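You operate a simulated robot arm through the tools that you are given. There is no shell and no other tool. Be economical: measure what you need, move in short steps, check, and stop when the job is done.

You are at the controls of a simulated robot arm. One attempt, no reset.

Task
Put things in order on the top of the folding table. At the end: the white bulb with the green collar (marked "5 W") stands where the teal tape runner stood; the teal tape runner stands where the black tube stood; the black tube is on the grey dish; the gold clock key is on the green plate; whatever was shut is shut again. Leave all else as you found it, and nothing knocked over.
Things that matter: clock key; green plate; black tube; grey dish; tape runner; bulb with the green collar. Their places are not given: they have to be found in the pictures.

It is judged by the outcome, as a careful person would: the job done as asked, and still so three seconds after it is handed in. It fails if anything else is knocked over, pushed out of place, dropped, spilled or broken.

Robot
A 6-joint arm with a two-finger parallel gripper, fixed in place. Base frame: the origin is at the foot of the arm, x ahead of it, y to its left, z up; the work surface is at about z = 0. Readings come in mm, degrees, newtons and seconds.
With the tool pointing down near the work surface it reaches from about 180 to 460 mm from the base axis. Its first joint turns from -70.0 to 70.0 degrees. Payload 1.9 kg.
The tool frame sits at the grasp point between the pads (the TCP): z along the fingers, y along the line on which they close. The tips reach 23 mm beyond it. Largest opening 94 mm; finger width 38, thickness 10; the body of the gripper, 54 by 96 mm, starts 39 mm behind the TCP.
Orientation is that of the tool frame in the base frame, as [roll, pitch, yaw] about the fixed x, y, z axes, in that order (R = Rz(yaw) Ry(pitch) Rx(roll)). With the fingers straight down and closing along the base's y, the tool's x points along the base's -x, its y along +y and its z along -z.

Tools
- The arm moves only by the tool play_rows. Its argument "motion" is a list of rows, each a list of 7 numbers: the shift along the tool's x, y, z in mm, then the turn, a rotation vector about the tool's x, y, z in degrees, then the gripper command, from -1 (shut) to 1 (fully open), values between in proportion. In form: [[x, y, z, rx, ry, rz, jaw], ...]. A call has 1 to 12 rows; each row shifts and turns the commanded pose from where the row before left it, along the tool's axes as they then stand. Rows are played at 5 a second. More than 50 mm and 8.6 degrees between two rows, or a gripper value outside its range, and nothing of the call is played. A pose out of reach is approached as far as the arm can. The call stops where the force on the tool passes 40 N (or 10 N more than at its start, if that is more) or the arm is blocked; 0.2 s more then pass. Each finger travels about 108 mm/s and halts on what it meets, pressing with about 44 N; the grip force reading is that of the motor and also rises with nothing between the fingers. The clock runs only during rows and for 0.2 s after the last one: add rows that do not move to give the fingers time. It gives the time, the measured TCP pose, the force on the tool (base axes), the opening and the grip force at its end, in the units of the frame above (readings bear some noise).
- Cameras (640 x 400 px; columns grow to the right, rows downward): "scene" is fixed at [43.6, 309.6, 410.7]; the picture's right is [-0.85, -0.52, 0.00], its down [-0.36, 0.59, -0.72] and it looks along [0.38, -0.62, -0.69] (base axes); focal length 214 px, centre (320, 200). "wrist" rides on the gripper at [-39, 0, -44] in the tool frame; the picture's right is [0.00, -1.00, 0.00], its down [0.97, 0.00, -0.24] and it looks along [0.24, 0.00, 0.97] (tool axes); focal length 218 px, centre (320, 200).
- capture(camera): a new picture of that camera. The clock stands still meanwhile.
- pixel_to_xyz(camera, pixels): for up to 12 pixels [column, row] of the newest picture of that camera ("zoom" is the newest enlarged one), the place [x, y, z] in the base frame of the surface seen there, good to about 2 mm. The clock stands still meanwhile.
- inspect(camera, box): a new picture of the part [left, top, right, bottom] of that camera's present view, enlarged. The clock stands still meanwhile.
- finish_job(): hands the job in; it is judged then, once.

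Work in short steps. Measure before you move; look again where a grasp or a placing could have gone wrong, and mend it. You have 80 turns and 38 pictures in all, those below and enlarged ones among them. Open the gripper and draw the arm clear of the work before you hand the job in, unless the task says otherwise; then end with one line.

The tools are called after "Call:" as name(argument=value, ...) on one line, values as JSON. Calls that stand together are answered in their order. play_rows: Moves the arm, as the interface text tells. Its arguments: {"type":"object","properties":{"motion":{"type":"array"}},"required":["motion"]} The other tools are called the same way: capture (camera) takes a picture; pixel_to_xyz (camera, pixels) gives the place of the surface under pixels of a picture; inspect (camera, box) takes an enlarged picture of a part of a camera's view; finish_job () hands the job in.

At the start:

```text
time_s: 0.0
position: [349.5, -25.7, 279.1]
ee_rot: [180.0, 0.1, 179.8]
ft_force: [0.1, 0.2, -0.3]
finger_gap: 94.1
grasp_force: 0.1
```

scene: 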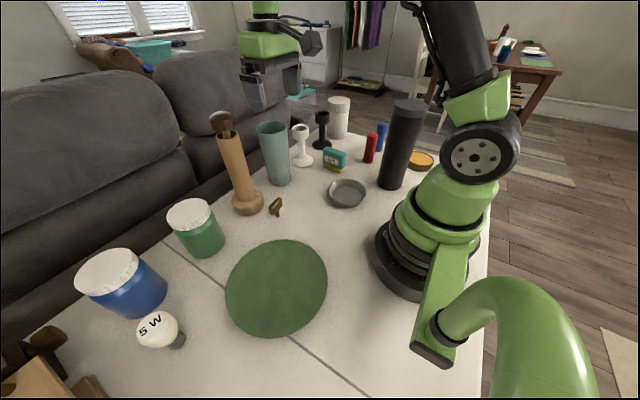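
wrist: 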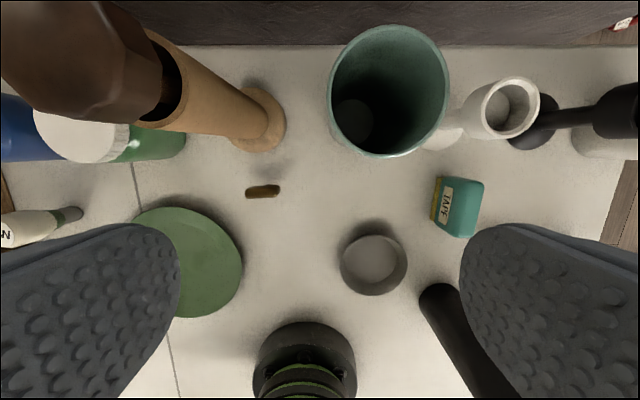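

The scene shows a bulb marked "5 W" near (160,330), a gold key near (275,207), the tape runner near (335,160) and a black tube near (400,145). I'll enlarge these areas before measuring.

Call:
inspect(camera="scene", box=[220, 80, 460, 230])

Call:
inspect(camera="scene", box=[0, 180, 320, 400])

```text
2.67 times, centred on (340, 155) of scene
```

zoom: 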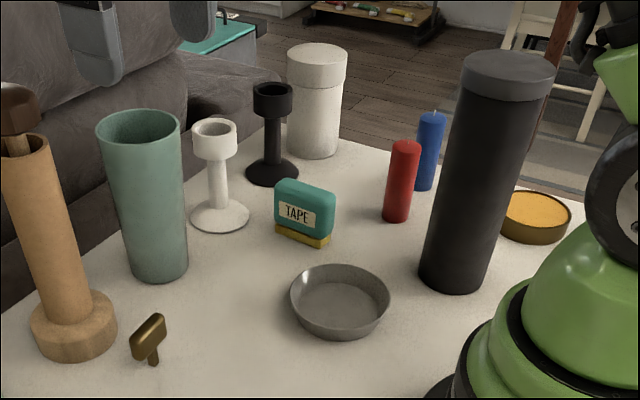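

```text
1.82 times, centred on (160, 290) of scene
```

zoom: 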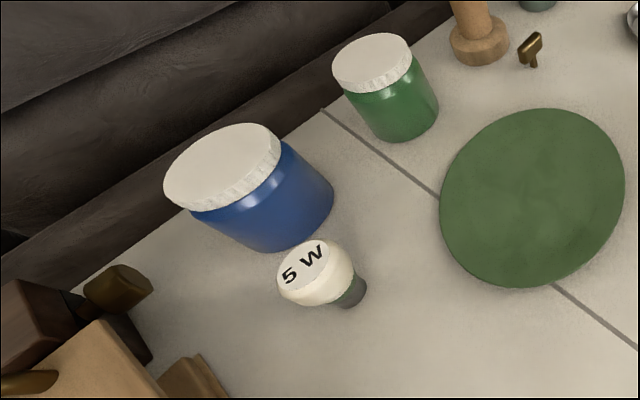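

Now I'll measure the main objects in the scene picture.

Call:
capture(camera="scene")

Call:
pixel_to_xyz(camera="scene", pixels=[[152, 324], [176, 341], [160, 345], [410, 102], [394, 140], [390, 186], [347, 197], [345, 181], [332, 195], [366, 197], [347, 207], [278, 287]])

Call:
pixel_to_xyz(camera="wrist", pixels=[[250, 192], [263, 191], [277, 189], [447, 180], [480, 185], [440, 220], [470, 237], [458, 205], [373, 262], [343, 265], [405, 265], [373, 293]])

```text
33 pictures are left
```

scene: 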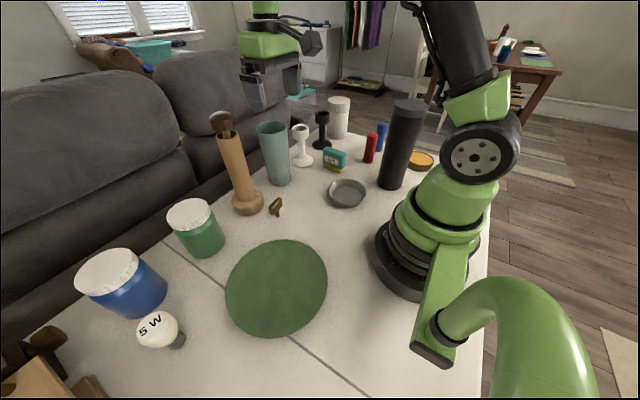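

```text
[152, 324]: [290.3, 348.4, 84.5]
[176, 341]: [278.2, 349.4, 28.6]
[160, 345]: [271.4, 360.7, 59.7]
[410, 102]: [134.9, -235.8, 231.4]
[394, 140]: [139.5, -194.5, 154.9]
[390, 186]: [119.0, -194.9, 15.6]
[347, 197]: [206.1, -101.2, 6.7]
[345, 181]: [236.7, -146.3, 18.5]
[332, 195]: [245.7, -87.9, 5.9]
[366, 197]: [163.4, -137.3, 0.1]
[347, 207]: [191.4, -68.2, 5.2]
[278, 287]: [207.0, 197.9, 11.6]
```

```text
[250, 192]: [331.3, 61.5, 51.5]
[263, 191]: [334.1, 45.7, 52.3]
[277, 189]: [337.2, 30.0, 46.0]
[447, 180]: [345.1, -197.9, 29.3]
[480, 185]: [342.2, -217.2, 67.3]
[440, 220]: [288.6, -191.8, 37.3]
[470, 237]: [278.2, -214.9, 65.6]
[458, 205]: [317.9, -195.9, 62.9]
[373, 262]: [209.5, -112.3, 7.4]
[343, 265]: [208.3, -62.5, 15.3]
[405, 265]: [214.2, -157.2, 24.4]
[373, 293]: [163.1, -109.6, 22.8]
```

Next I'll measure the key's shape and the neighbouring obstacles.

Call:
pixel_to_xyz(camera="scene", pixels=[[220, 116], [248, 205], [272, 125], [280, 182], [301, 128], [302, 164], [322, 115], [322, 146], [371, 133], [370, 161], [382, 123], [421, 158]])

Call:
pixel_to_xyz(camera="scene", pixels=[[110, 270], [140, 298], [191, 213], [206, 250], [272, 210], [279, 201], [277, 215], [279, 240], [262, 335], [226, 290], [327, 275], [60, 350]])

Call:
inspect(camera="wrist", box=[200, 130, 360, 230])

```text
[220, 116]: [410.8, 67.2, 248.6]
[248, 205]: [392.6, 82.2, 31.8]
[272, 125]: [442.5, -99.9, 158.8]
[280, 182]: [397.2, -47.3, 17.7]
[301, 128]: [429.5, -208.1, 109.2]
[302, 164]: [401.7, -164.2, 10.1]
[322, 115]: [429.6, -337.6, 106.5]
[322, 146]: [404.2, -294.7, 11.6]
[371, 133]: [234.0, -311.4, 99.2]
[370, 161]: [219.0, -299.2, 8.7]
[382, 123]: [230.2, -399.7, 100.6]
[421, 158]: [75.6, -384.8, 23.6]
```

```text
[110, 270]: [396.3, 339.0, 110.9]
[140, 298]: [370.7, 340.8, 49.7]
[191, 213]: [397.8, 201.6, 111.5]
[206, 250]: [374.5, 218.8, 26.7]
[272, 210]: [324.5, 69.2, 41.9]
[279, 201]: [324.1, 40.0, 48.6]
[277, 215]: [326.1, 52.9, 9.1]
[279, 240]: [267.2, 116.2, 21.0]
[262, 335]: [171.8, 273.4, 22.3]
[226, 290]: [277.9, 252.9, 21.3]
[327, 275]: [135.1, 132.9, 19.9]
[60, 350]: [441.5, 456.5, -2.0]
```

```text
4.00 times, centred on (280, 180) of wrist
```

zoom: 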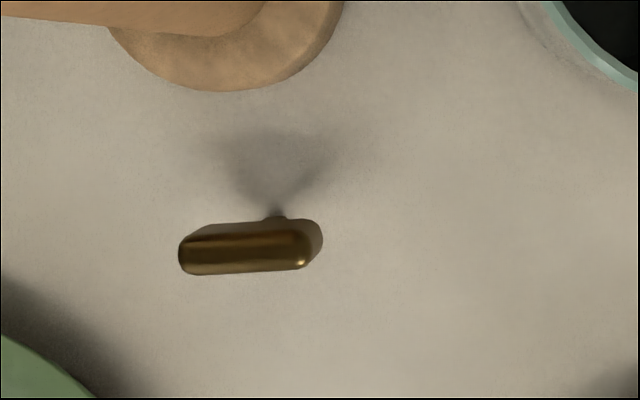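

The key stands upright (bar along y at z≈50, stem near (328,51)), with the tall mill just behind it. I'll measure the gap to the mill and the bar's ends.

Call:
pixel_to_xyz(camera="zoom", pixels=[[182, 250], [300, 235], [310, 262], [192, 270], [250, 240], [250, 268], [220, 88], [215, 60], [190, 32], [130, 35], [60, 15], [340, 10]])

```text
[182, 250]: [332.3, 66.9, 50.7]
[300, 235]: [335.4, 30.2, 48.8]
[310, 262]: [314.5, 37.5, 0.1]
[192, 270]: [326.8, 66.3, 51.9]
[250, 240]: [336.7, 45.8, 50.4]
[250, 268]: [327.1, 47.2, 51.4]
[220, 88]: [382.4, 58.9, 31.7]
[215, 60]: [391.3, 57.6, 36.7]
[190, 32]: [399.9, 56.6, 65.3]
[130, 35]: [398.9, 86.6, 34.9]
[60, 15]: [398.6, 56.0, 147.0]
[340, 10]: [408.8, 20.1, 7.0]
```

The bar is centred near (331.5,47.5), about 38 mm long, and the mill column starts at x≈399, so there is room. I'll move above the key with the gripper open.

Call:
play_rows(motion=[[9, 36, 0, 0, 0, 0, 1], [9, 37, 0, 0, 0, 0, 1], [0, 0, 45, 0, 0, 0, 1], [0, 0, 45, 0, 0, 0, 1], [0, 0, 45, 0, 0, -5, 1], [0, 0, 0, 0, 0, 0, 1], [0, 0, 0, 0, 0, 0, 1]])

Call:
capture(camera="wrist")

```text
time_s: 1.6
position: [331.2, 48.1, 143.7]
ee_rot: [-180.0, -0.1, -175.1]
ft_force: [0.2, 0.8, -0.6]
finger_gap: 93.9
grasp_force: 0.1
```

```text
31 pictures are left
```

wrist: 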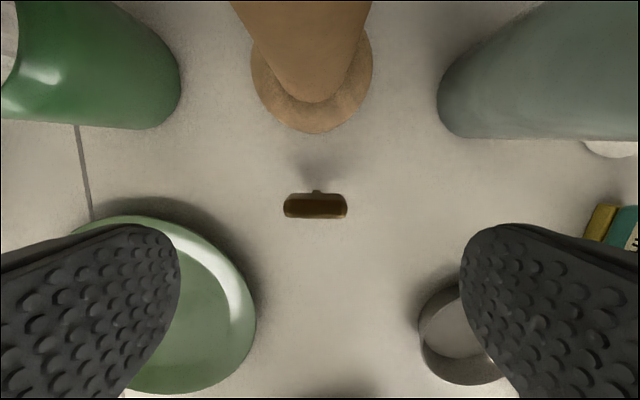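

The bar is level and centred at (315,206). I'll check its position, then go down.

Call:
pixel_to_xyz(camera="wrist", pixels=[[287, 207], [345, 207], [315, 200], [315, 214], [316, 191]])

Call:
play_rows(motion=[[0, 0, 40, 0, 0, 0, 1], [0, 0, 40, 0, 0, 0, 1], [0, 0, 18, 0, 0, 0, 1], [0, 0, 0, 0, 0, 0, 1]])

```text
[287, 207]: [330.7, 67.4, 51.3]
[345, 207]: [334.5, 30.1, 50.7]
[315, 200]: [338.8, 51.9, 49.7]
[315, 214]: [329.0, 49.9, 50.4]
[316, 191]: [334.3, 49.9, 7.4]
```

```text
time_s: 2.6
position: [335.3, 46.8, 46.7]
ee_rot: [-180.0, 0.0, -175.2]
ft_force: [-0.1, 0.2, 0.2]
finger_gap: 93.9
grasp_force: 0.0
```

At the key's height. Closing on the bar's ends.

Call:
play_rows(motion=[[0, 0, 4, 0, 0, 0, 0.2], [0, 0, 0, 0, 0, 0, -0.1], [0, 0, 0, 0, 0, 0, -0.3], [0, 0, 0, 0, 0, 0, -0.5], [0, 0, 0, 0, 0, 0, -0.5], [0, 0, 0, 0, 0, 0, -0.5]])

Call:
capture(camera="wrist")

```text
time_s: 4.0
position: [335.0, 47.2, 42.8]
ee_rot: [-179.9, 0.1, -175.2]
ft_force: [0.3, 0.5, 1.8]
finger_gap: 42.9
grasp_force: 44.6
```

```text
30 pictures are left
```

wrist: 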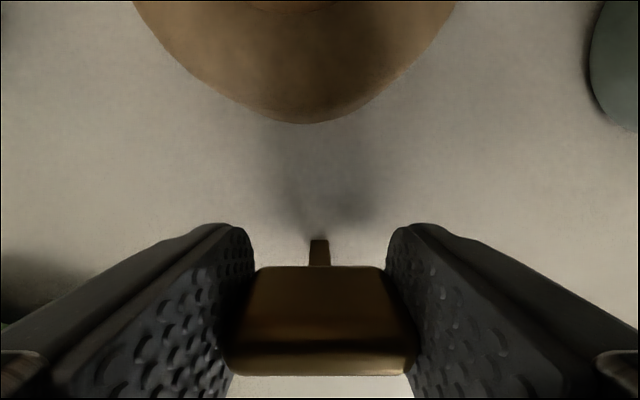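

Key held (gap 42.9). Lifting and carrying it over the plate centre (210,195).

Call:
play_rows(motion=[[0, 0, -30, 0, 0, 0, -0.5], [0, 0, -30, 0, 0, 0, -0.5], [28, 39.5, 0, 0, 0, 0, -0.5], [28, 39.5, 0, 0, 0, 0, -0.5], [28, 39.5, 0, 0, 0, 0, -0.5], [27.5, 39.5, 0, 0, 0, 0, -0.5], [0, 0, 0, 0, 0, 0, -0.5], [0, 0, 20, 0, 0, 0, -0.5], [0, 0, 20, 0, 0, 0, -0.5], [0, 0, 5, 0, 0, 0, -0.5], [0, 0, 0, 0, 0, 0, -0.5]])

Call:
inspect(camera="scene", box=[180, 200, 380, 350])

```text
time_s: 6.4
position: [206.7, 196.7, 55.6]
ee_rot: [-180.0, 0.1, -175.1]
ft_force: [0.3, -0.1, -0.7]
finger_gap: 43.3
grasp_force: 44.2
```

```text
2.67 times, centred on (280, 275) of scene
```

zoom: 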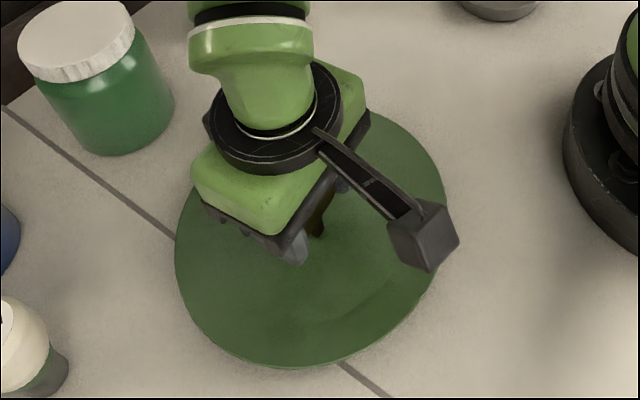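

The gripper carries a box on a bracket at zoom (425,235); I'll measure it since it can strike things, and lower the last millimetres until contact.

Call:
pixel_to_xyz(camera="zoom", pixels=[[425, 215], [425, 250], [445, 240], [360, 170], [260, 90], [270, 190], [320, 270], [240, 300]])

Call:
play_rows(motion=[[0, 0, 1, 0, 0, 0, -0.5], [0, 0, 0, 0, 0, 0, -0.5]])

```text
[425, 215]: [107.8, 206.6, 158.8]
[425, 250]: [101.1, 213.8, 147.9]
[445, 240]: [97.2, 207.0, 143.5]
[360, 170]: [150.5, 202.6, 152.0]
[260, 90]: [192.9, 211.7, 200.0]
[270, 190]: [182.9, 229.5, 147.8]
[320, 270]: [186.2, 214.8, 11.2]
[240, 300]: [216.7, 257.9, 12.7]
```

```text
time_s: 7.0
position: [207.0, 196.3, 54.8]
ee_rot: [180.0, 0.0, -175.1]
ft_force: [-0.8, -1.0, 0.0]
finger_gap: 43.0
grasp_force: 44.0
```

Floor of plate is z≈11–12, box hangs ~100 mm toward the base, 85+ mm above the TCP. Lowering one or two mm more until a touch is felt.

Call:
play_rows(motion=[[0, 0, 1, 0, 0, 0, -0.5], [0, 0, 0.7, 0, 0, 0, -0.5], [0, 0, 0, 0, 0, 0, -0.5]])

```text
time_s: 7.8
position: [207.8, 196.1, 54.6]
ee_rot: [179.9, 0.0, -175.2]
ft_force: [-5.2, -0.8, 21.2]
finger_gap: 43.2
grasp_force: 44.3
```

Contact felt (21 N). Easing off slightly and opening slowly, then rising.

Call:
play_rows(motion=[[0, 0, -0.9, 0, 0, 0, -0.5], [0, 0, 0, 0, 0, 0, 0], [0, 0, 0, 0, 0, 0, 0.4], [0, 0, 0, 0, 0, 0, 0.4], [0, 0, -30, 0, 0, 0, 0.4], [0, 0, -40, 0, 0, 0, 0.4], [0, 0, -40, 0, 0, 0, 0.4], [0, 0, 0, 0, 0, 0, 0.4]])

Call:
capture(camera="wrist")

```text
time_s: 9.6
position: [207.6, 194.5, 166.3]
ee_rot: [-180.0, -0.1, -174.9]
ft_force: [-0.4, -0.3, -0.2]
finger_gap: 65.8
grasp_force: 0.0
```

```text
28 pictures are left
```

wrist: 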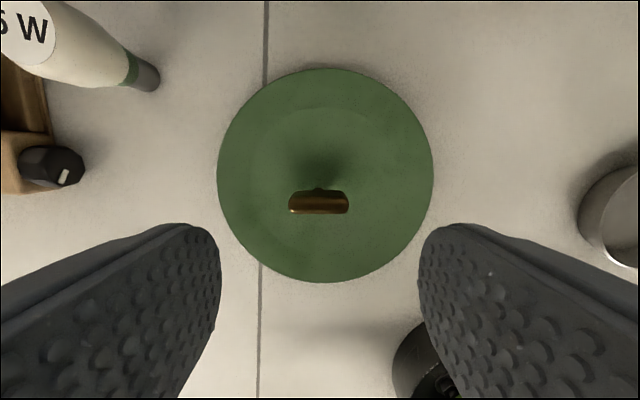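

The key stands upright on the plate. Now to a viewing position above the tape runner, at z≈185.

Call:
play_rows(motion=[[0, 0, -20, 0, 0, 5, 1], [-11.4, -44, 0, 0, 0, 0, 1], [-11.4, -44, 0, 0, 0, 0, 1], [-11.4, -44, 0, 0, 0, 0, 1], [-11.4, -44, 0, 0, 0, 0, 1], [-11.4, -44, 0, 0, 0, 0, 1], [-11.4, -44, 0, 0, 0, 0, 1], [-11.4, -44, 0, 0, 0, 0, 1], [-11.4, -44, 0, 0, 0, 0, 1], [-11.4, -47, 0, 0, 0, 0, 1], [0, 0, 0, 0, 0, 0, 1], [0, 0, 0, 0, 0, 0, 1]])

Call:
capture(camera="wrist")

```text
time_s: 12.2
position: [308.3, -202.9, 185.3]
ee_rot: [179.9, 0.1, 179.8]
ft_force: [0.5, -0.1, 0.1]
finger_gap: 93.8
grasp_force: 0.1
```

```text
27 pictures are left
```

wrist: 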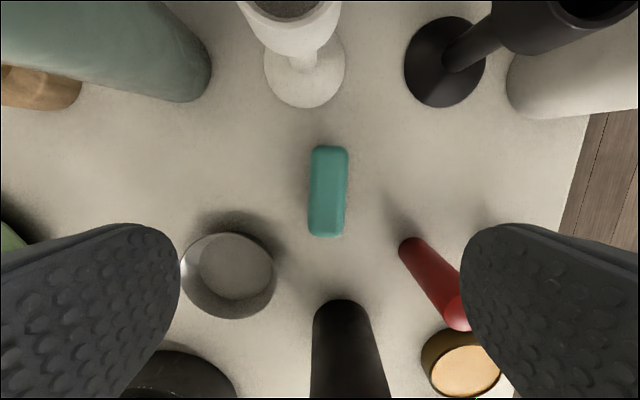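

The tape runner's top is at (328,190). Measuring its corners, and the neighbours again.

Call:
pixel_to_xyz(camera="wrist", pixels=[[316, 152], [344, 152], [312, 225], [342, 228], [311, 190], [346, 190], [402, 243], [463, 320], [230, 270], [183, 275], [278, 270], [305, 105]])

Call:
pixel_to_xyz(camera="wrist", pixels=[[340, 305], [316, 320], [365, 320], [230, 237], [230, 312], [328, 148], [326, 236], [310, 205], [410, 95], [450, 105], [180, 100], [345, 205]])

```text
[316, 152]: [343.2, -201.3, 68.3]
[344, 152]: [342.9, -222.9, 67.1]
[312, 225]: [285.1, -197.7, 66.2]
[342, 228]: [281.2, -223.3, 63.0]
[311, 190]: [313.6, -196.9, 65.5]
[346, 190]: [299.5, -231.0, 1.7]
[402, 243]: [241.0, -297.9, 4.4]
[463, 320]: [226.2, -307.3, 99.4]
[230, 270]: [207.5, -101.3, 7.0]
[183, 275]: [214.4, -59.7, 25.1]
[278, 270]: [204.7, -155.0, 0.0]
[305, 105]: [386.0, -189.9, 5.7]
```

```text
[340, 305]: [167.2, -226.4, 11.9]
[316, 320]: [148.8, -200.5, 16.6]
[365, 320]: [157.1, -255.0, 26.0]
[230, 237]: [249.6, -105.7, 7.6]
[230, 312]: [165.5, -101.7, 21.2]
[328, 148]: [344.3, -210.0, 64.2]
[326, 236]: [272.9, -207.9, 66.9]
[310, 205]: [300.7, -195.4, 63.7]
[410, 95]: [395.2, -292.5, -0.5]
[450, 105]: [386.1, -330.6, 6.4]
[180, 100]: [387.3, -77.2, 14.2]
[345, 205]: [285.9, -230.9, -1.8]
```

Tape runner: x 273–345, y −195…−225, top z 68; centre ≈ (309,−210). I'll centre on it, go down to z≈38 and close gently.

Call:
play_rows(motion=[[0, -7, 0, 0, 0, 0, 1], [0, 0, 45, 0, 0, 0, 1], [0, 0, 45, 0, 0, 0, 0.6], [0, 0, 45, 0, 0, 0, 0.6], [0, 0, 12, 0, 0, 0, 0.6], [0, 0, 0, 0, 0, 0, 0.6]])

Call:
capture(camera="wrist")

```text
time_s: 13.6
position: [309.9, -211.3, 37.5]
ee_rot: [-180.0, 0.0, 179.9]
ft_force: [-0.1, -0.4, -0.2]
finger_gap: 75.3
grasp_force: 0.1
```

```text
26 pictures are left
```

wrist: 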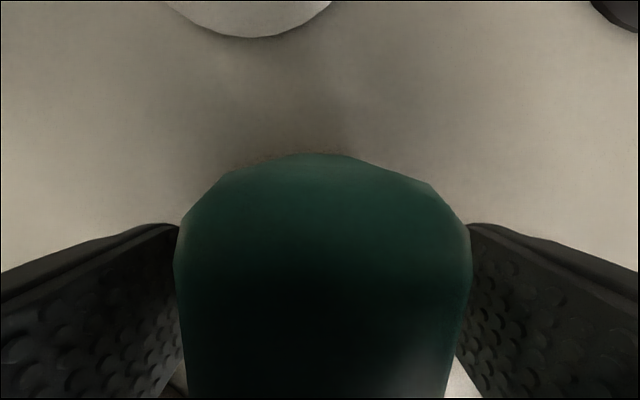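

Centred nicely between the pads. Closing.

Call:
play_rows(motion=[[0, 0, 0, 0, 0, 0, 0.2], [0, 0, 0, 0, 0, 0, -0.1], [0, 0, 0, 0, 0, 0, -0.4], [0, 0, 0, 0, 0, 0, -0.6], [0, 0, 0, 0, 0, 0, -0.6]])

```text
time_s: 14.8
position: [310.7, -210.8, 36.9]
ee_rot: [-179.9, 0.0, 179.8]
ft_force: [0.5, -0.3, 1.1]
finger_gap: 29.7
grasp_force: 44.3
```

Held (gap 29.7). Lifting and carrying it to a free parking spot near (290,10).

Call:
play_rows(motion=[[0, 0, -35, 0, 0, 0, -0.6], [0, 0, -35, 0, 0, 0, -0.6], [4, 44, 0, 0, 0, 0, -0.6], [4, 44, 0, 0, 0, 0, -0.6], [4, 44, 0, 0, 0, 0, -0.6], [4, 44, 0, 0, 0, 0, -0.6], [4, 44, 0, 0, 0, 0, -0.6], [0, 0, 0, 0, 0, 0, -0.6], [0, 0, 35, 0, 0, 0, -0.6], [0, 0, 32, 0, 0, 0, -0.6], [0, 0, 0, 0, 0, 0, -0.6]])

```text
time_s: 17.2
position: [291.0, 6.8, 41.2]
ee_rot: [-179.9, 0.1, 179.8]
ft_force: [-0.2, -1.0, -1.0]
finger_gap: 29.5
grasp_force: 43.9
```

About 4 mm above the surface. Lowering by small steps to touch, then releasing.

Call:
play_rows(motion=[[0, 0, 2, 0, 0, 0, -0.6], [0, 0, 1.5, 0, 0, 0, -0.6], [0, 0, 0, 0, 0, 0, -0.6]])

```text
time_s: 18.0
position: [290.0, 8.3, 36.6]
ee_rot: [179.9, 0.0, 179.8]
ft_force: [-1.1, 0.5, -0.5]
finger_gap: 29.7
grasp_force: 43.8
```

Call:
play_rows(motion=[[0, 0, 0.5, 0, 0, 0, -0.6], [0, 0, 0, 0, 0, 0, -0.3], [0, 0, 0, 0, 0, 0, 0.3], [0, 0, 0, 0, 0, 0, 0.6], [0, 0, 0, 0, 0, 0, 0.6], [0, 0, -40, 0, 0, 0, 0.6], [0, 0, -45, 0, 0, 0, 0.6], [0, 0, -45, 0, 0, 0, 0.6], [0, 0, -45, 0, 0, 0, 0.6], [0, 0, 0, 0, 0, 0, 0.6]])

Call:
capture(camera="wrist")

```text
time_s: 20.2
position: [289.3, 11.9, 212.8]
ee_rot: [-179.9, 0.1, 179.9]
ft_force: [0.6, 0.2, 0.1]
finger_gap: 75.3
grasp_force: 0.0
```

```text
25 pictures are left
```

wrist: 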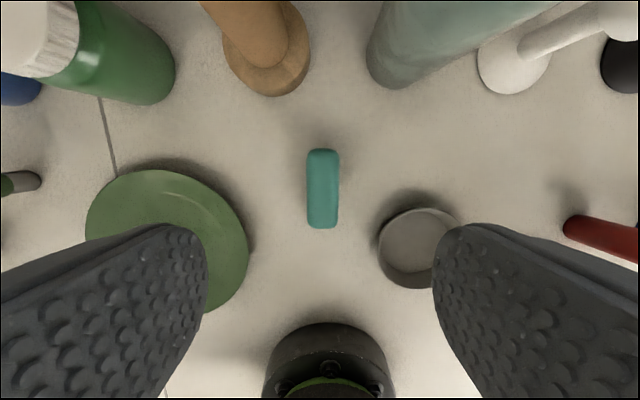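

Tape runner parked upright. Now moving to a view over the bulb's area at z≈213.

Call:
play_rows(motion=[[3, 46, 0, 0, 0, 0, 1], [3, 46, 0, 0, 0, 0, 1], [3, 46, 0, 0, 0, 0, 1], [3, 46, 0, 0, 0, 0, 1], [3, 46, 0, 0, 0, 0, 1], [3, 46, 0, 0, 0, 0, 1], [0, 22, 0, 0, 0, 0, 1], [0, 0, 0, 0, 0, 0, 1]])

Call:
capture(camera="wrist")

```text
time_s: 22.0
position: [270.9, 307.8, 212.8]
ee_rot: [-179.9, 0.0, 179.8]
ft_force: [0.6, -0.3, 0.0]
finger_gap: 93.8
grasp_force: 0.0
```

```text
24 pictures are left
```

wrist: 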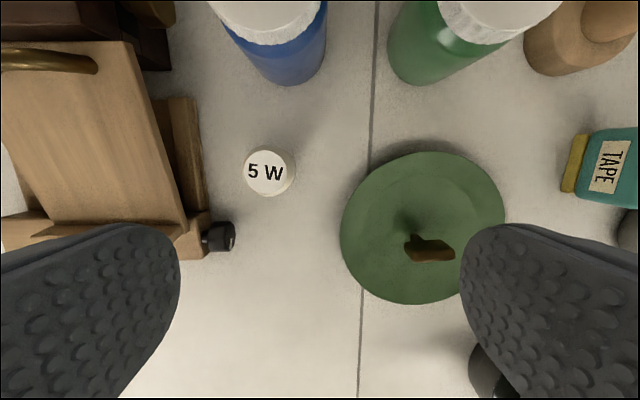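

Call:
pixel_to_xyz(camera="wrist", pixels=[[267, 173], [247, 173], [292, 173], [270, 151], [270, 195], [205, 140], [210, 235], [233, 235], [190, 190], [160, 150], [285, 85], [285, 45]])

Call:
inspect(camera="scene", box=[0, 240, 240, 400])

```text
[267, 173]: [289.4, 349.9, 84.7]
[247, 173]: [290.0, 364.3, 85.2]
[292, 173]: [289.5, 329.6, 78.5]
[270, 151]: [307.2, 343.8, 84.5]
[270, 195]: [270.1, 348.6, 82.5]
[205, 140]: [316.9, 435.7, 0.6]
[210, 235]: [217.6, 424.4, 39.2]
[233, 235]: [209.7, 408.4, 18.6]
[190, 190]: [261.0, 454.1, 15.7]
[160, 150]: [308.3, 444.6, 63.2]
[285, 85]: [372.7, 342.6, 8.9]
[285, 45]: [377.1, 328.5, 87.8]
```

```text
2.50 times, centred on (120, 320) of scene
```

zoom: 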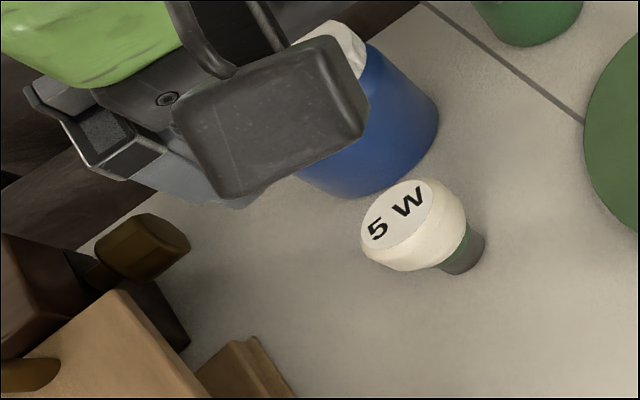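

Bulb head centre ≈ (288,347), radius ~20, top z≈85; nearest neighbours are clear of the fingers. Moving over it and down to z≈90 first, then look.

Call:
play_rows(motion=[[-9, 20, 0, 0, 0, 0, 0.7], [-8, 19, 0, 0, 0, 0, 0.7], [0, 0, 40, 0, 0, 0, 0.7], [0, 0, 40, 0, 0, 0, 0.7], [0, 0, 30, 0, 0, 0, 0.7], [0, 0, 0, 0, 0, 0, 0.7]])

Call:
capture(camera="wrist")

```text
time_s: 23.4
position: [291.2, 345.3, 101.2]
ee_rot: [180.0, 0.2, 179.8]
ft_force: [-0.6, 0.7, -0.4]
finger_gap: 79.8
grasp_force: 0.1
```

```text
22 pictures are left
```

wrist: 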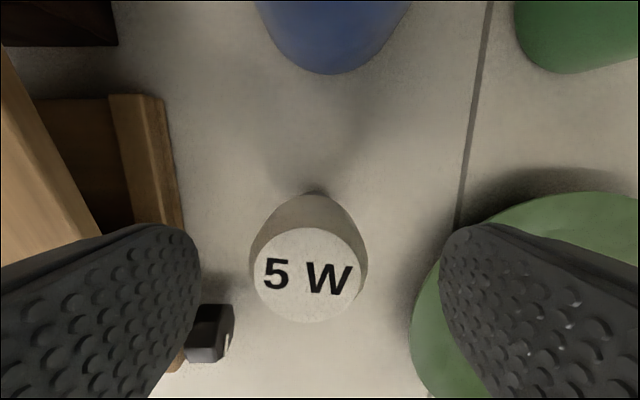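

The bulb sits between the fingers, ~3 mm toward +y. Shifting, going down to z≈60 and closing gently.

Call:
play_rows(motion=[[1, 2.5, 0, 0, 0, 0, 0.7], [0, 0, 20, 0, 0, 0, 0.5], [0, 0, 20, 0, 0, 0, 0.5], [0, 0, 0, 0, 0, 0, 0.2], [0, 0, 0, 0, 0, 0, 0.0], [0, 0, 0, 0, 0, 0, -0.15], [0, 0, 0, 0, 0, 0, -0.2], [0, 0, 0, 0, 0, 0, -0.2]])

Call:
capture(camera="wrist")

```text
time_s: 25.2
position: [288.9, 348.4, 60.2]
ee_rot: [179.9, 0.0, 179.7]
ft_force: [-0.4, -0.2, 0.6]
finger_gap: 40.3
grasp_force: 44.2
```

```text
21 pictures are left
```

wrist: 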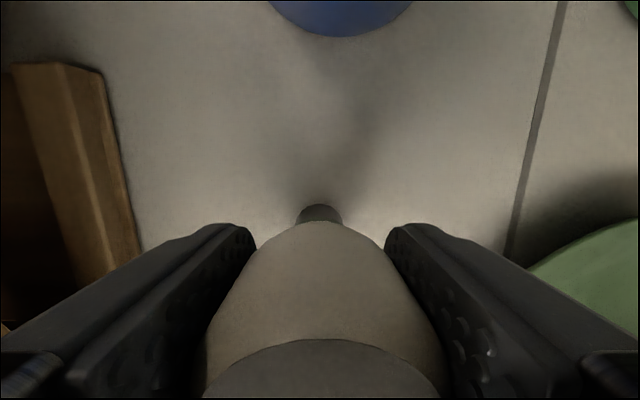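

Bulb held (gap 40.3). Lifting it 150 mm.

Call:
play_rows(motion=[[0, 0, -5, 0, 0, 0, -0.3], [0, 0, -25, 0, 0, 0, -0.3], [0, 0, -40, 0, 0, 0, -0.3], [10, -20, -40, 0, 0, 0, -0.3], [10, -25, -40, 0, 0, 0, -0.3], [0, -45, 0, 0, 0, 0, -0.3], [0, -45, 0, 0, 0, 0, -0.3], [0, 0, 0, 0, 0, 0, -0.3]])

Call:
capture(camera="scene")

```text
time_s: 27.0
position: [267.6, 211.0, 209.5]
ee_rot: [180.0, 0.1, 179.8]
ft_force: [0.0, 0.2, -0.4]
finger_gap: 40.3
grasp_force: 44.0
```

```text
20 pictures are left
```

scene: 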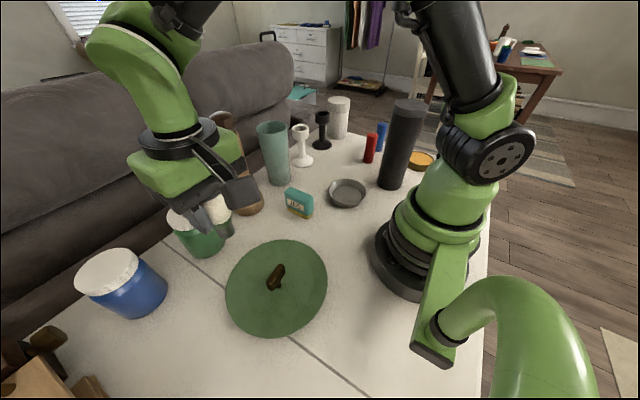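

Bulb is held upright. Carrying it to above (309,−210).

Call:
play_rows(motion=[[0, -42, 0, 0, 0, 0, -0.3], [0, -42, 0, 0, 0, 0, -0.3], [0, -42, 0, 0, 0, 0, -0.3], [0, -42, 0, 0, 0, 0, -0.3], [0, -42, 0, 0, 0, 0, -0.3], [0, -42, 0, 0, 0, 0, -0.3], [0, -42, 0, 0, 0, 0, -0.3], [-10, -42, 0, 0, 0, 0, -0.3], [-15, -42, 0, 0, 0, 0, -0.3], [-16, -43, 0, 0, 0, 0, -0.3], [0, 0, 40, 0, 0, 0, -0.3], [0, 0, 40, 0, 0, 0, -0.3]])

Call:
play_rows(motion=[[0, 0, 30, 0, 0, 0, -0.3], [0, 0, 30, 0, 0, 0, -0.3], [0, 0, 0, 0, 0, 0, -0.3]])

```text
time_s: 29.6
position: [306.7, -207.6, 133.7]
ee_rot: [-180.0, 0.2, 179.7]
ft_force: [0.2, 0.5, -0.8]
finger_gap: 40.3
grasp_force: 44.2
```

```text
time_s: 30.4
position: [308.1, -207.6, 71.5]
ee_rot: [-180.0, 0.0, 179.9]
ft_force: [0.6, 0.3, -0.7]
finger_gap: 40.4
grasp_force: 44.5
```

Call:
play_rows(motion=[[-1, -2.5, 0, 0, 0, 0, -0.3], [0, 0, 8, 0, 0, 0, -0.3], [0, 0, 2, 0, 0, 0, -0.3], [0, 0, 1, 0, 0, 0, -0.3], [0, 0, 0, 0, 0, 0, -0.3]])

```text
time_s: 31.6
position: [309.1, -209.5, 61.1]
ee_rot: [-180.0, 0.1, 179.7]
ft_force: [0.9, -0.8, -0.6]
finger_gap: 40.1
grasp_force: 43.7
```

Within about 1 mm of the table. Lowering to touch.

Call:
play_rows(motion=[[0, 0, 0.7, 0, 0, 0, -0.3], [0, 0, 0.5, 0, 0, 0, -0.3], [0, 0, 0, 0, 0, 0, -0.3]])

```text
time_s: 32.4
position: [310.9, -210.3, 61.2]
ee_rot: [-179.9, 0.1, 179.8]
ft_force: [-0.6, 1.5, 5.0]
finger_gap: 40.3
grasp_force: 44.2
```

Touching (5 N). Opening evenly and rising.

Call:
play_rows(motion=[[0, 0, 0, 0, 0, 0, -0.05], [0, 0, 0, 0, 0, 0, 0.3], [0, 0, 0, 0, 0, 0, 0.6], [0, 0, 0, 0, 0, 0, 0.6], [0, 0, -40, 0, 0, 0, 0.6], [0, 0, -45, 0, 0, 0, 0.6], [0, 0, -45, 0, 0, 0, 0.6], [0, 0, 0, 0, 0, 0, 0.6]])

Call:
capture(camera="wrist")

```text
time_s: 34.2
position: [309.1, -210.4, 189.8]
ee_rot: [-180.0, 0.1, 179.7]
ft_force: [-0.2, 0.2, 0.5]
finger_gap: 75.3
grasp_force: 0.1
```

```text
19 pictures are left
```

wrist: 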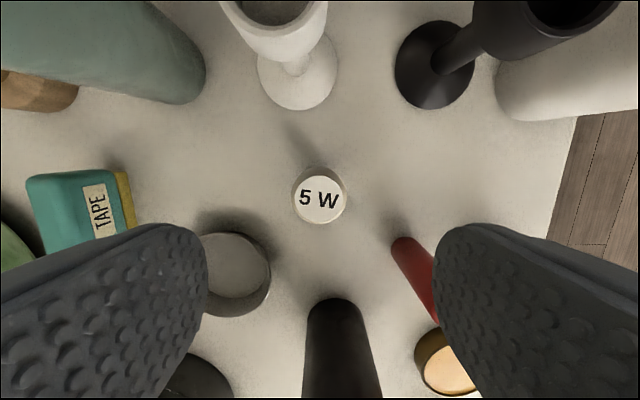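

Bulb stands in the tape runner's old place. Now rising high to view the black tube from above.

Call:
play_rows(motion=[[0, 0, -40, 0, 0, 0, 1], [0, 0, -40, 0, 0, 0, 1], [0, 0, -40, 0, 0, 0, 1], [35, 0, -15, 0, 0, 0, 1], [35, 0, 0, 0, 0, 0, 1], [35, -5, 0, 0, 0, 0, 1], [0, 0, 0, 0, 0, 0, 1], [0, 0, 0, 0, 0, 0, 1]])

Call:
capture(camera="wrist")

```text
time_s: 36.0
position: [201.6, -211.3, 323.4]
ee_rot: [180.0, 0.1, 179.8]
ft_force: [0.1, -0.3, 0.6]
finger_gap: 94.1
grasp_force: 0.0
```

```text
18 pictures are left
```

wrist: 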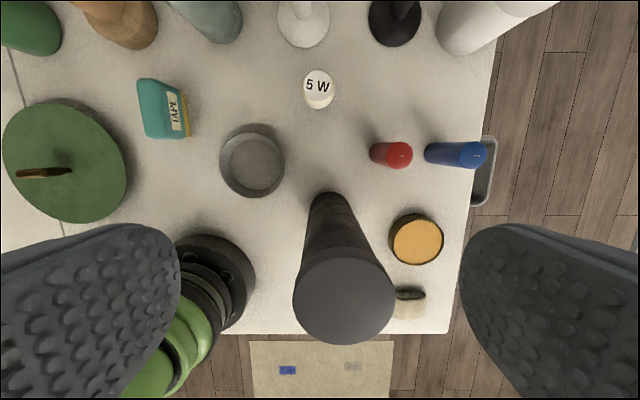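

The tube's cap is at (344,297); an amber jar at (416,240) and a small white item at (408,302) stand near it. Measuring all.

Call:
pixel_to_xyz(camera="wrist", pixels=[[344, 297], [297, 297], [391, 297], [344, 250], [344, 340], [328, 195], [410, 305], [410, 293], [415, 240], [392, 240], [442, 240], [410, 316]])

Call:
inspect(camera="wrist", box=[270, 180, 470, 350])

```text
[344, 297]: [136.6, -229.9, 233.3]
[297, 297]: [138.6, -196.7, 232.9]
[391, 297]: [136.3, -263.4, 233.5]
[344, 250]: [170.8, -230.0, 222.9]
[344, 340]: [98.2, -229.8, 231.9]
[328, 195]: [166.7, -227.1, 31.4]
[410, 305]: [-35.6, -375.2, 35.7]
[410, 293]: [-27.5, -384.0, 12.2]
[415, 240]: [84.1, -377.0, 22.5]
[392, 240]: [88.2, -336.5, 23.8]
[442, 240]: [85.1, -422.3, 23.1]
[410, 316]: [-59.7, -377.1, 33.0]
```

```text
2.35 times, centred on (370, 265) of wrist
```

zoom: 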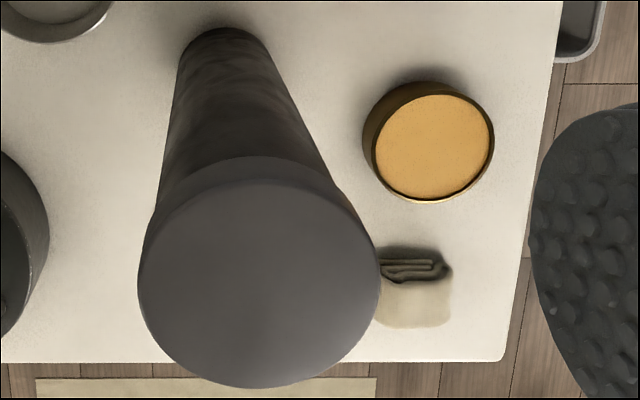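

Tube: centre ≈ (137,−230), cap radius ~33, top z 233. I need to see where the cap meets the body to grip below it.

Call:
inspect(camera="scene", box=[320, 70, 480, 210])

```text
2.86 times, centred on (400, 140) of scene
```

zoom: 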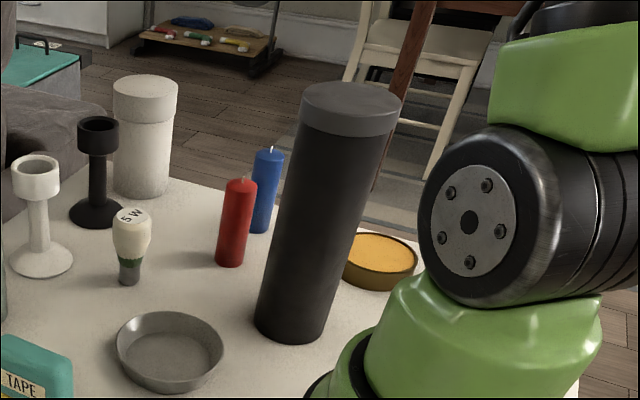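

Call:
pixel_to_xyz(camera="zoom", pixels=[[335, 108], [334, 128], [334, 140], [304, 115], [302, 125], [300, 140], [345, 200], [290, 335], [260, 320], [326, 330], [133, 215], [129, 280]])

```text
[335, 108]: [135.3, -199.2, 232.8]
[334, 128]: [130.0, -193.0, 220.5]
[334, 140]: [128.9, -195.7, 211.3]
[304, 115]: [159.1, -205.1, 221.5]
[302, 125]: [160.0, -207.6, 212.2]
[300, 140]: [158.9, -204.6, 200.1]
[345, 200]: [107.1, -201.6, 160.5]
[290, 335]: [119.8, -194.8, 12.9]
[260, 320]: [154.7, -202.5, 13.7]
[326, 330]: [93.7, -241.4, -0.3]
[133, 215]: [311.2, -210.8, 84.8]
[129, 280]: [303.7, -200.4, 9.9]
```

The cap is flush with the body and ends at about z 215, so a vertical grip at TCP z≈198 puts the pads mostly on the body. I'll measure the dish precisely from this wrist view.

Call:
pixel_to_xyz(camera="wrist", pixels=[[221, 162], [283, 162], [250, 126], [254, 196], [229, 145], [275, 180], [252, 165], [240, 155], [265, 178], [278, 140], [228, 185], [252, 140]])

```text
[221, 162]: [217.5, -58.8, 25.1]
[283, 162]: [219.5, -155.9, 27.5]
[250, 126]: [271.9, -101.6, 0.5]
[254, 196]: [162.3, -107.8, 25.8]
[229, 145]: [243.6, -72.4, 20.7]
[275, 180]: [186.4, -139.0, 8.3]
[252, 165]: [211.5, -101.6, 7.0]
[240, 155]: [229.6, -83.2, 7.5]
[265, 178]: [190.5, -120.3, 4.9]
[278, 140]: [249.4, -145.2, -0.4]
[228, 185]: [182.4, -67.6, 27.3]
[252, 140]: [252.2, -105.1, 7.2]
```

Dish centre ≈ (211,−107.5), floor z≈7. Moving over the tube, gripper fully open, and down to z≈245 first.

Call:
play_rows(motion=[[32, -10, 0, 0, 0, 0, 1], [32.6, -9, 0, 0, 0, 0, 1], [0, 0, 0, 0, 0, 0, 1], [0, 0, 25, 0, 0, 0, 1], [0, 0, 25, 0, 0, 0, 1], [0, 0, 15, 0, 0, 0, 1], [0, 0, 0, 0, 0, 0, 1], [0, 0, 0, 0, 0, 0, 1]])

Call:
capture(camera="wrist")

Call:
capture(camera="scene")

```text
time_s: 37.8
position: [139.4, -232.9, 259.2]
ee_rot: [-180.0, 0.0, 179.8]
ft_force: [-1.0, -0.4, -0.4]
finger_gap: 93.9
grasp_force: 0.0
```

```text
15 pictures are left
```

wrist: 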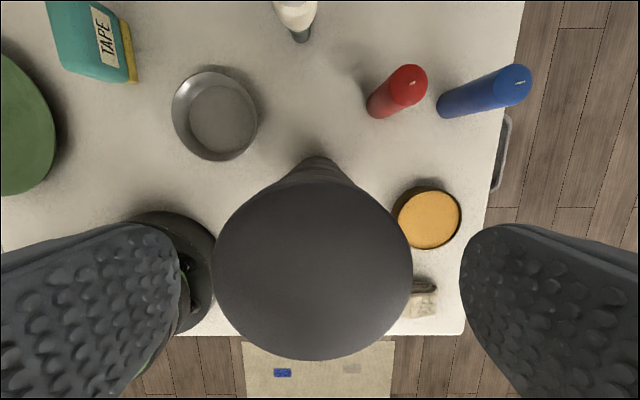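

```text
14 pictures are left
```

scene: 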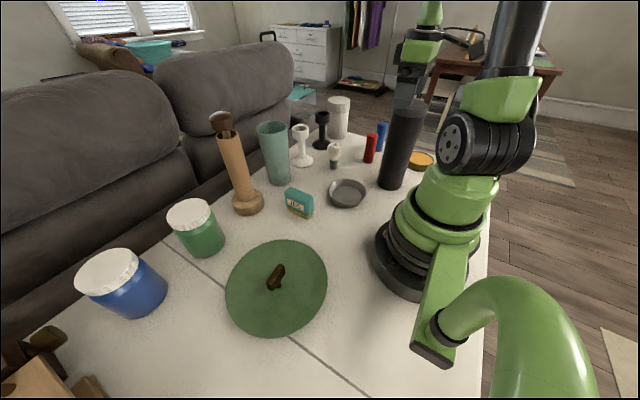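

The cap is between the fingers, about 2.5 mm to +y. I'll correct and descend to z≈199 watching the force.

Call:
play_rows(motion=[[2.5, 2.5, 0, 0, 0, 0, 1], [0, 0, 20, 0, 0, 0, 1], [0, 0, 20, 0, 0, 0, 1], [0, 0, 15, 0, 0, 0, 1], [0, 0, 4, 0, 0, 0, 1], [0, 0, 0, 0, 0, 0, 1]])

```text
time_s: 39.2
position: [138.4, -232.6, 200.3]
ee_rot: [-179.9, 0.2, 179.8]
ft_force: [-0.2, 0.2, 0.1]
finger_gap: 93.9
grasp_force: 0.1
```

Call:
play_rows(motion=[[0, 1, 1.5, 0, 0, 0, 0.7], [0, 0, 0, 0, 0, 0, 0.5], [0, 0, 0, 0, 0, 0, 0.35], [0, 0, 0, 0, 0, 0, 0.2], [0, 0, 0, 0, 0, 0, 0.1], [0, 0, 0, 0, 0, 0, 0.1]])

```text
time_s: 40.6
position: [136.3, -229.8, 199.4]
ee_rot: [-180.0, 0.1, 179.8]
ft_force: [0.2, 1.1, 2.2]
finger_gap: 72.1
grasp_force: 44.0
```

Tube gripped (gap 72). I'll lift a little to test that body and cap come together.

Call:
play_rows(motion=[[0, 0, -5, 0, 0, 0, 0], [0, 0, -10, 0, 0, 0, 0], [0, 0, -15, 0, 0, 0, 0], [0, 0, -15, 0, 0, 0, 0], [0, 0, 0, 0, 0, 0, 0]])

Call:
inspect(camera="scene", box=[320, 50, 480, 210])

```text
time_s: 41.8
position: [136.0, -228.7, 244.3]
ee_rot: [-179.9, 0.0, 179.8]
ft_force: [0.2, -0.5, -2.2]
finger_gap: 71.9
grasp_force: 44.4
```

```text
2.50 times, centred on (400, 130) of scene
```

zoom: 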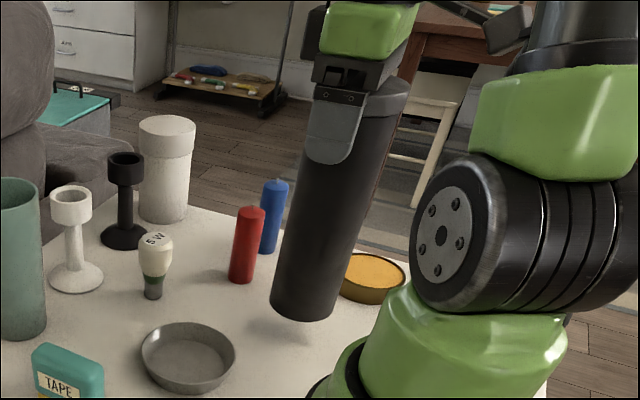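

The whole tube is up, bottom ~44 mm clear. Carrying it over the dish centre.

Call:
play_rows(motion=[[-19, 30.5, 0, 0, 0, 0, 0], [-19, 30.5, 0, 0, 0, 0, 0], [-19, 30.5, 0, 0, 0, 0, 0], [-20, 30, 0, 0, 0, 0, 0], [0, 0, 0, 0, 0, 0, 0], [0, 0, 0, 0, 0, 0, 0]])

Call:
inspect(camera="scene", box=[280, 60, 440, 220])

```text
time_s: 43.2
position: [213.3, -108.6, 243.7]
ee_rot: [-179.9, 0.1, 179.8]
ft_force: [-0.6, -1.1, -2.1]
finger_gap: 71.9
grasp_force: 44.0
```

```text
2.50 times, centred on (360, 140) of scene
```

zoom: 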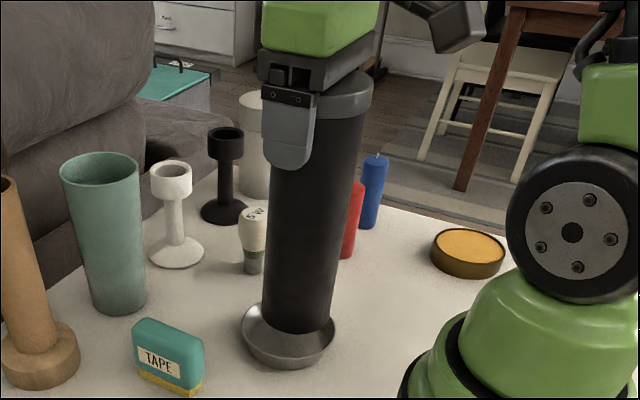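

Over the dish. I'll verify the tube's axis against the dish centre before lowering.

Call:
pixel_to_xyz(camera="zoom", pixels=[[298, 310], [285, 310], [312, 310], [298, 280], [275, 300], [322, 300], [290, 365], [245, 325], [332, 330], [298, 230]])

```text
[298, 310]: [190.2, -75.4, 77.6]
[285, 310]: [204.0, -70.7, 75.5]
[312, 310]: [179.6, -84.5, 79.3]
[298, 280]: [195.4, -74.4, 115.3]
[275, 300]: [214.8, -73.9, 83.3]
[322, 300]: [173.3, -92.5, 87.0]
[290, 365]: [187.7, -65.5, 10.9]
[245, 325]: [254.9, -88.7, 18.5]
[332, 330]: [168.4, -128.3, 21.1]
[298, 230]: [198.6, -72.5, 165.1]
```

The tube's axis reads ≈ (207.5,−106.5), dish ≈ (211,−107.5): shifting 3 mm in x and 1 in y, then lowering to just above the dish floor.

Call:
play_rows(motion=[[-3, -1, 0, 0, 0, 0, 0], [0, 0, 10, 0, 0, 0, 0], [0, 0, 10, 0, 0, 0, 0], [0, 0, 10, 0, 0, 0, 0], [0, 0, 4, 0, 0, 0, 0], [0, 0, 0, 0, 0, 0, 0]])

Call:
play_rows(motion=[[0, 0, 1.5, 0, 0, 0, 0], [0, 0, 1, 0, 0, 0, 0], [0, 0, 0, 0, 0, 0, 0]])

```text
time_s: 44.6
position: [217.1, -109.6, 211.4]
ee_rot: [-179.9, 0.0, 179.7]
ft_force: [-0.8, 0.6, -1.7]
finger_gap: 72.0
grasp_force: 43.9
```

```text
time_s: 45.4
position: [217.4, -108.9, 208.4]
ee_rot: [180.0, 0.1, 179.8]
ft_force: [-0.5, -0.1, -1.2]
finger_gap: 72.2
grasp_force: 43.9
```

Call:
play_rows(motion=[[0, 0, 1, 0, 0, 0, 0], [0, 0, 0.7, 0, 0, 0, 0], [0, 0, 0, 0, 0, 0, 0]])

Call:
inspect(camera="scene", box=[300, 130, 400, 220])

```text
time_s: 46.2
position: [216.7, -108.6, 206.4]
ee_rot: [179.9, 0.2, 179.8]
ft_force: [0.0, -0.2, -1.3]
finger_gap: 72.1
grasp_force: 43.6
```

```text
4.44 times, centred on (350, 175) of scene
```

zoom: 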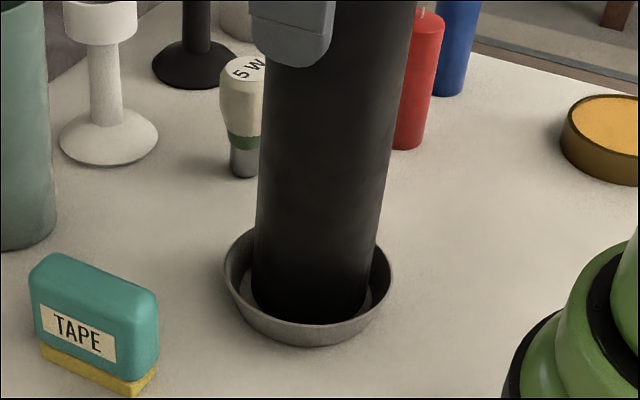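

Inside the dish and centred. Continuing down to contact.

Call:
play_rows(motion=[[0, 0, 0.8, 0, 0, 0, 0], [0, 0, 0.7, 0, 0, 0, 0], [0, 0, 0, 0, 0, 0, 0]])

```text
time_s: 47.0
position: [218.0, -109.4, 204.9]
ee_rot: [-179.9, 0.3, 179.8]
ft_force: [-0.9, 1.2, 29.4]
finger_gap: 71.7
grasp_force: 44.5
```

Contact (29 N). Backing off under 1 mm, opening and rising straight up.

Call:
play_rows(motion=[[0, 0, -0.7, 0, 0, 0, 0], [0, 0, 0, 0, 0, 0, 0.6], [0, 0, 0, 0, 0, 0, 0.9], [0, 0, 0, 0, 0, 0, 1], [0, 0, 0, 0, 0, 0, 1], [0, 0, -30, 0, 0, 0, 1], [0, 0, -40, 0, 0, 0, 1], [0, 0, -40, 0, 0, 0, 1], [0, 0, 0, 0, 0, 0, 1]])

Call:
capture(camera="wrist")

```text
time_s: 49.0
position: [216.1, -107.3, 315.3]
ee_rot: [-179.9, 0.1, 179.9]
ft_force: [0.0, 0.7, 0.2]
finger_gap: 94.0
grasp_force: 0.1
```

```text
10 pictures are left
```

wrist: 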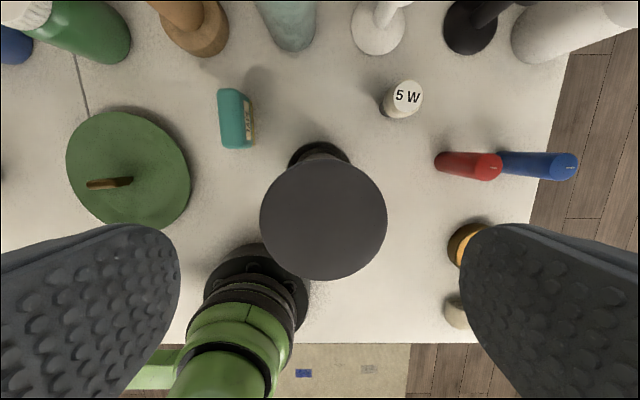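

The tube stands on the dish. Now back over the tape runner at about (290,9).

Call:
play_rows(motion=[[-25, 39, 0, 0, 0, 0, 1], [-25, 39, 0, 0, 0, 0, 1], [-24, 38, 0, 0, 0, 0, 1], [0, 0, 45, 0, 0, 0, 1], [0, 0, 45, 0, 0, 0, 1], [0, 0, 45, 0, 0, 0, 0.8], [0, 0, 0, 0, 0, 0, 0.6], [0, 0, 0, 0, 0, 0, 0.6]])

Call:
capture(camera="wrist")

Call:
pixel_to_xyz(camera="wrist", pixels=[[320, 190], [320, 175], [320, 205], [310, 190], [330, 190]])

```text
time_s: 50.8
position: [292.6, 7.7, 180.4]
ee_rot: [180.0, 0.0, 179.8]
ft_force: [0.6, -0.5, -0.5]
finger_gap: 75.5
grasp_force: 0.2
```

```text
9 pictures are left
```

wrist: 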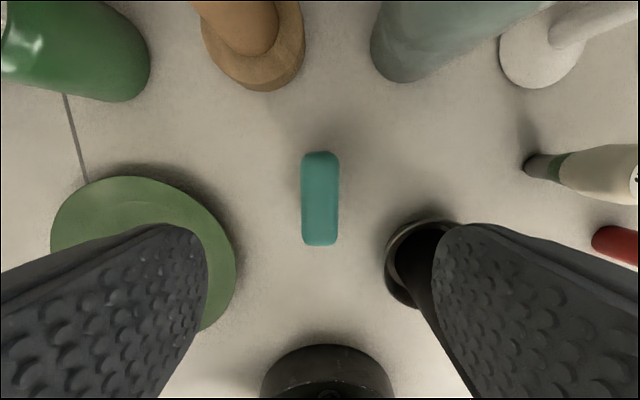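

```text
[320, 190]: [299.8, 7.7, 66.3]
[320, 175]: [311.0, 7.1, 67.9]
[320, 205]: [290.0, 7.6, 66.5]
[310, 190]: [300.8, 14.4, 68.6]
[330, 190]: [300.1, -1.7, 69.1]
```

Centred on the tape runner (pixel 320). Going down to z≈37 and closing.

Call:
play_rows(motion=[[0, 0, 45, 0, 0, 0, 0.6], [0, 0, 45, 0, 0, 0, 0.6], [0, 0, 40, 0, 0, 0, 0.6], [0, 0, 13, 0, 0, 0, 0.6], [0, 0, 0, 0, 0, 0, 0.3], [0, 0, 0, 0, 0, 0, 0], [0, 0, 0, 0, 0, 0, -0.3], [0, 0, 0, 0, 0, 0, -0.6], [0, 0, 0, 0, 0, 0, -0.6]])

```text
time_s: 52.8
position: [291.8, 5.1, 39.3]
ee_rot: [-180.0, 0.0, 179.9]
ft_force: [0.1, -0.1, 0.8]
finger_gap: 29.7
grasp_force: 43.5
```

Held (gap 29.7). Lifting straight up to z≈330, above the tube's top.

Call:
play_rows(motion=[[0, 0, -42, 0, 0, 0, -0.6], [0, 0, -42, 0, 0, 0, -0.6], [0, 0, -42, 0, 0, 0, -0.6], [0, 0, -42, 0, 0, 0, -0.6], [0, 0, -42, 0, 0, 0, -0.6], [0, 0, -42, 0, 0, 0, -0.6], [0, 0, -42, 0, 0, 0, -0.6], [0, 0, 0, 0, 0, 0, -0.6], [0, 0, 0, 0, 0, 0, -0.6]])

```text
time_s: 54.8
position: [291.5, 7.5, 331.5]
ee_rot: [179.9, 0.1, 179.8]
ft_force: [0.0, -0.6, 0.0]
finger_gap: 29.6
grasp_force: 44.3
```

Carrying it over to above the tube's old place (135,−230).

Call:
play_rows(motion=[[22.3, -34, 0, 0, 0, 0, -0.6], [22.3, -34, 0, 0, 0, 0, -0.6], [22.3, -34, 0, 0, 0, 0, -0.6], [22.3, -34, 0, 0, 0, 0, -0.6], [22.3, -34, 0, 0, 0, 0, -0.6], [22.3, -34, 0, 0, 0, 0, -0.6], [22.2, -33.5, 0, 0, 0, 0, -0.6], [0, 0, 0, 0, 0, 0, -0.6], [0, 0, 40, 0, 0, 0, -0.6], [0, 0, 40, 0, 0, 0, -0.6], [0, 0, 40, 0, 0, 0, -0.6], [0, 0, 0, 0, 0, 0, -0.6]])

Call:
capture(camera="scene")

```text
time_s: 57.4
position: [136.3, -230.8, 210.6]
ee_rot: [-180.0, 0.1, 179.6]
ft_force: [0.0, 0.0, -0.4]
finger_gap: 29.6
grasp_force: 44.3
```

```text
8 pictures are left
```

scene: 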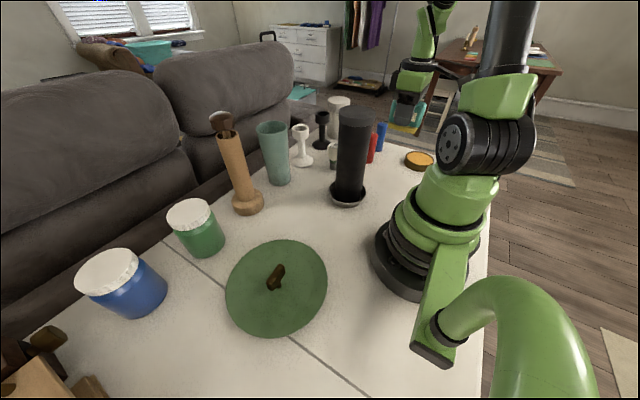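

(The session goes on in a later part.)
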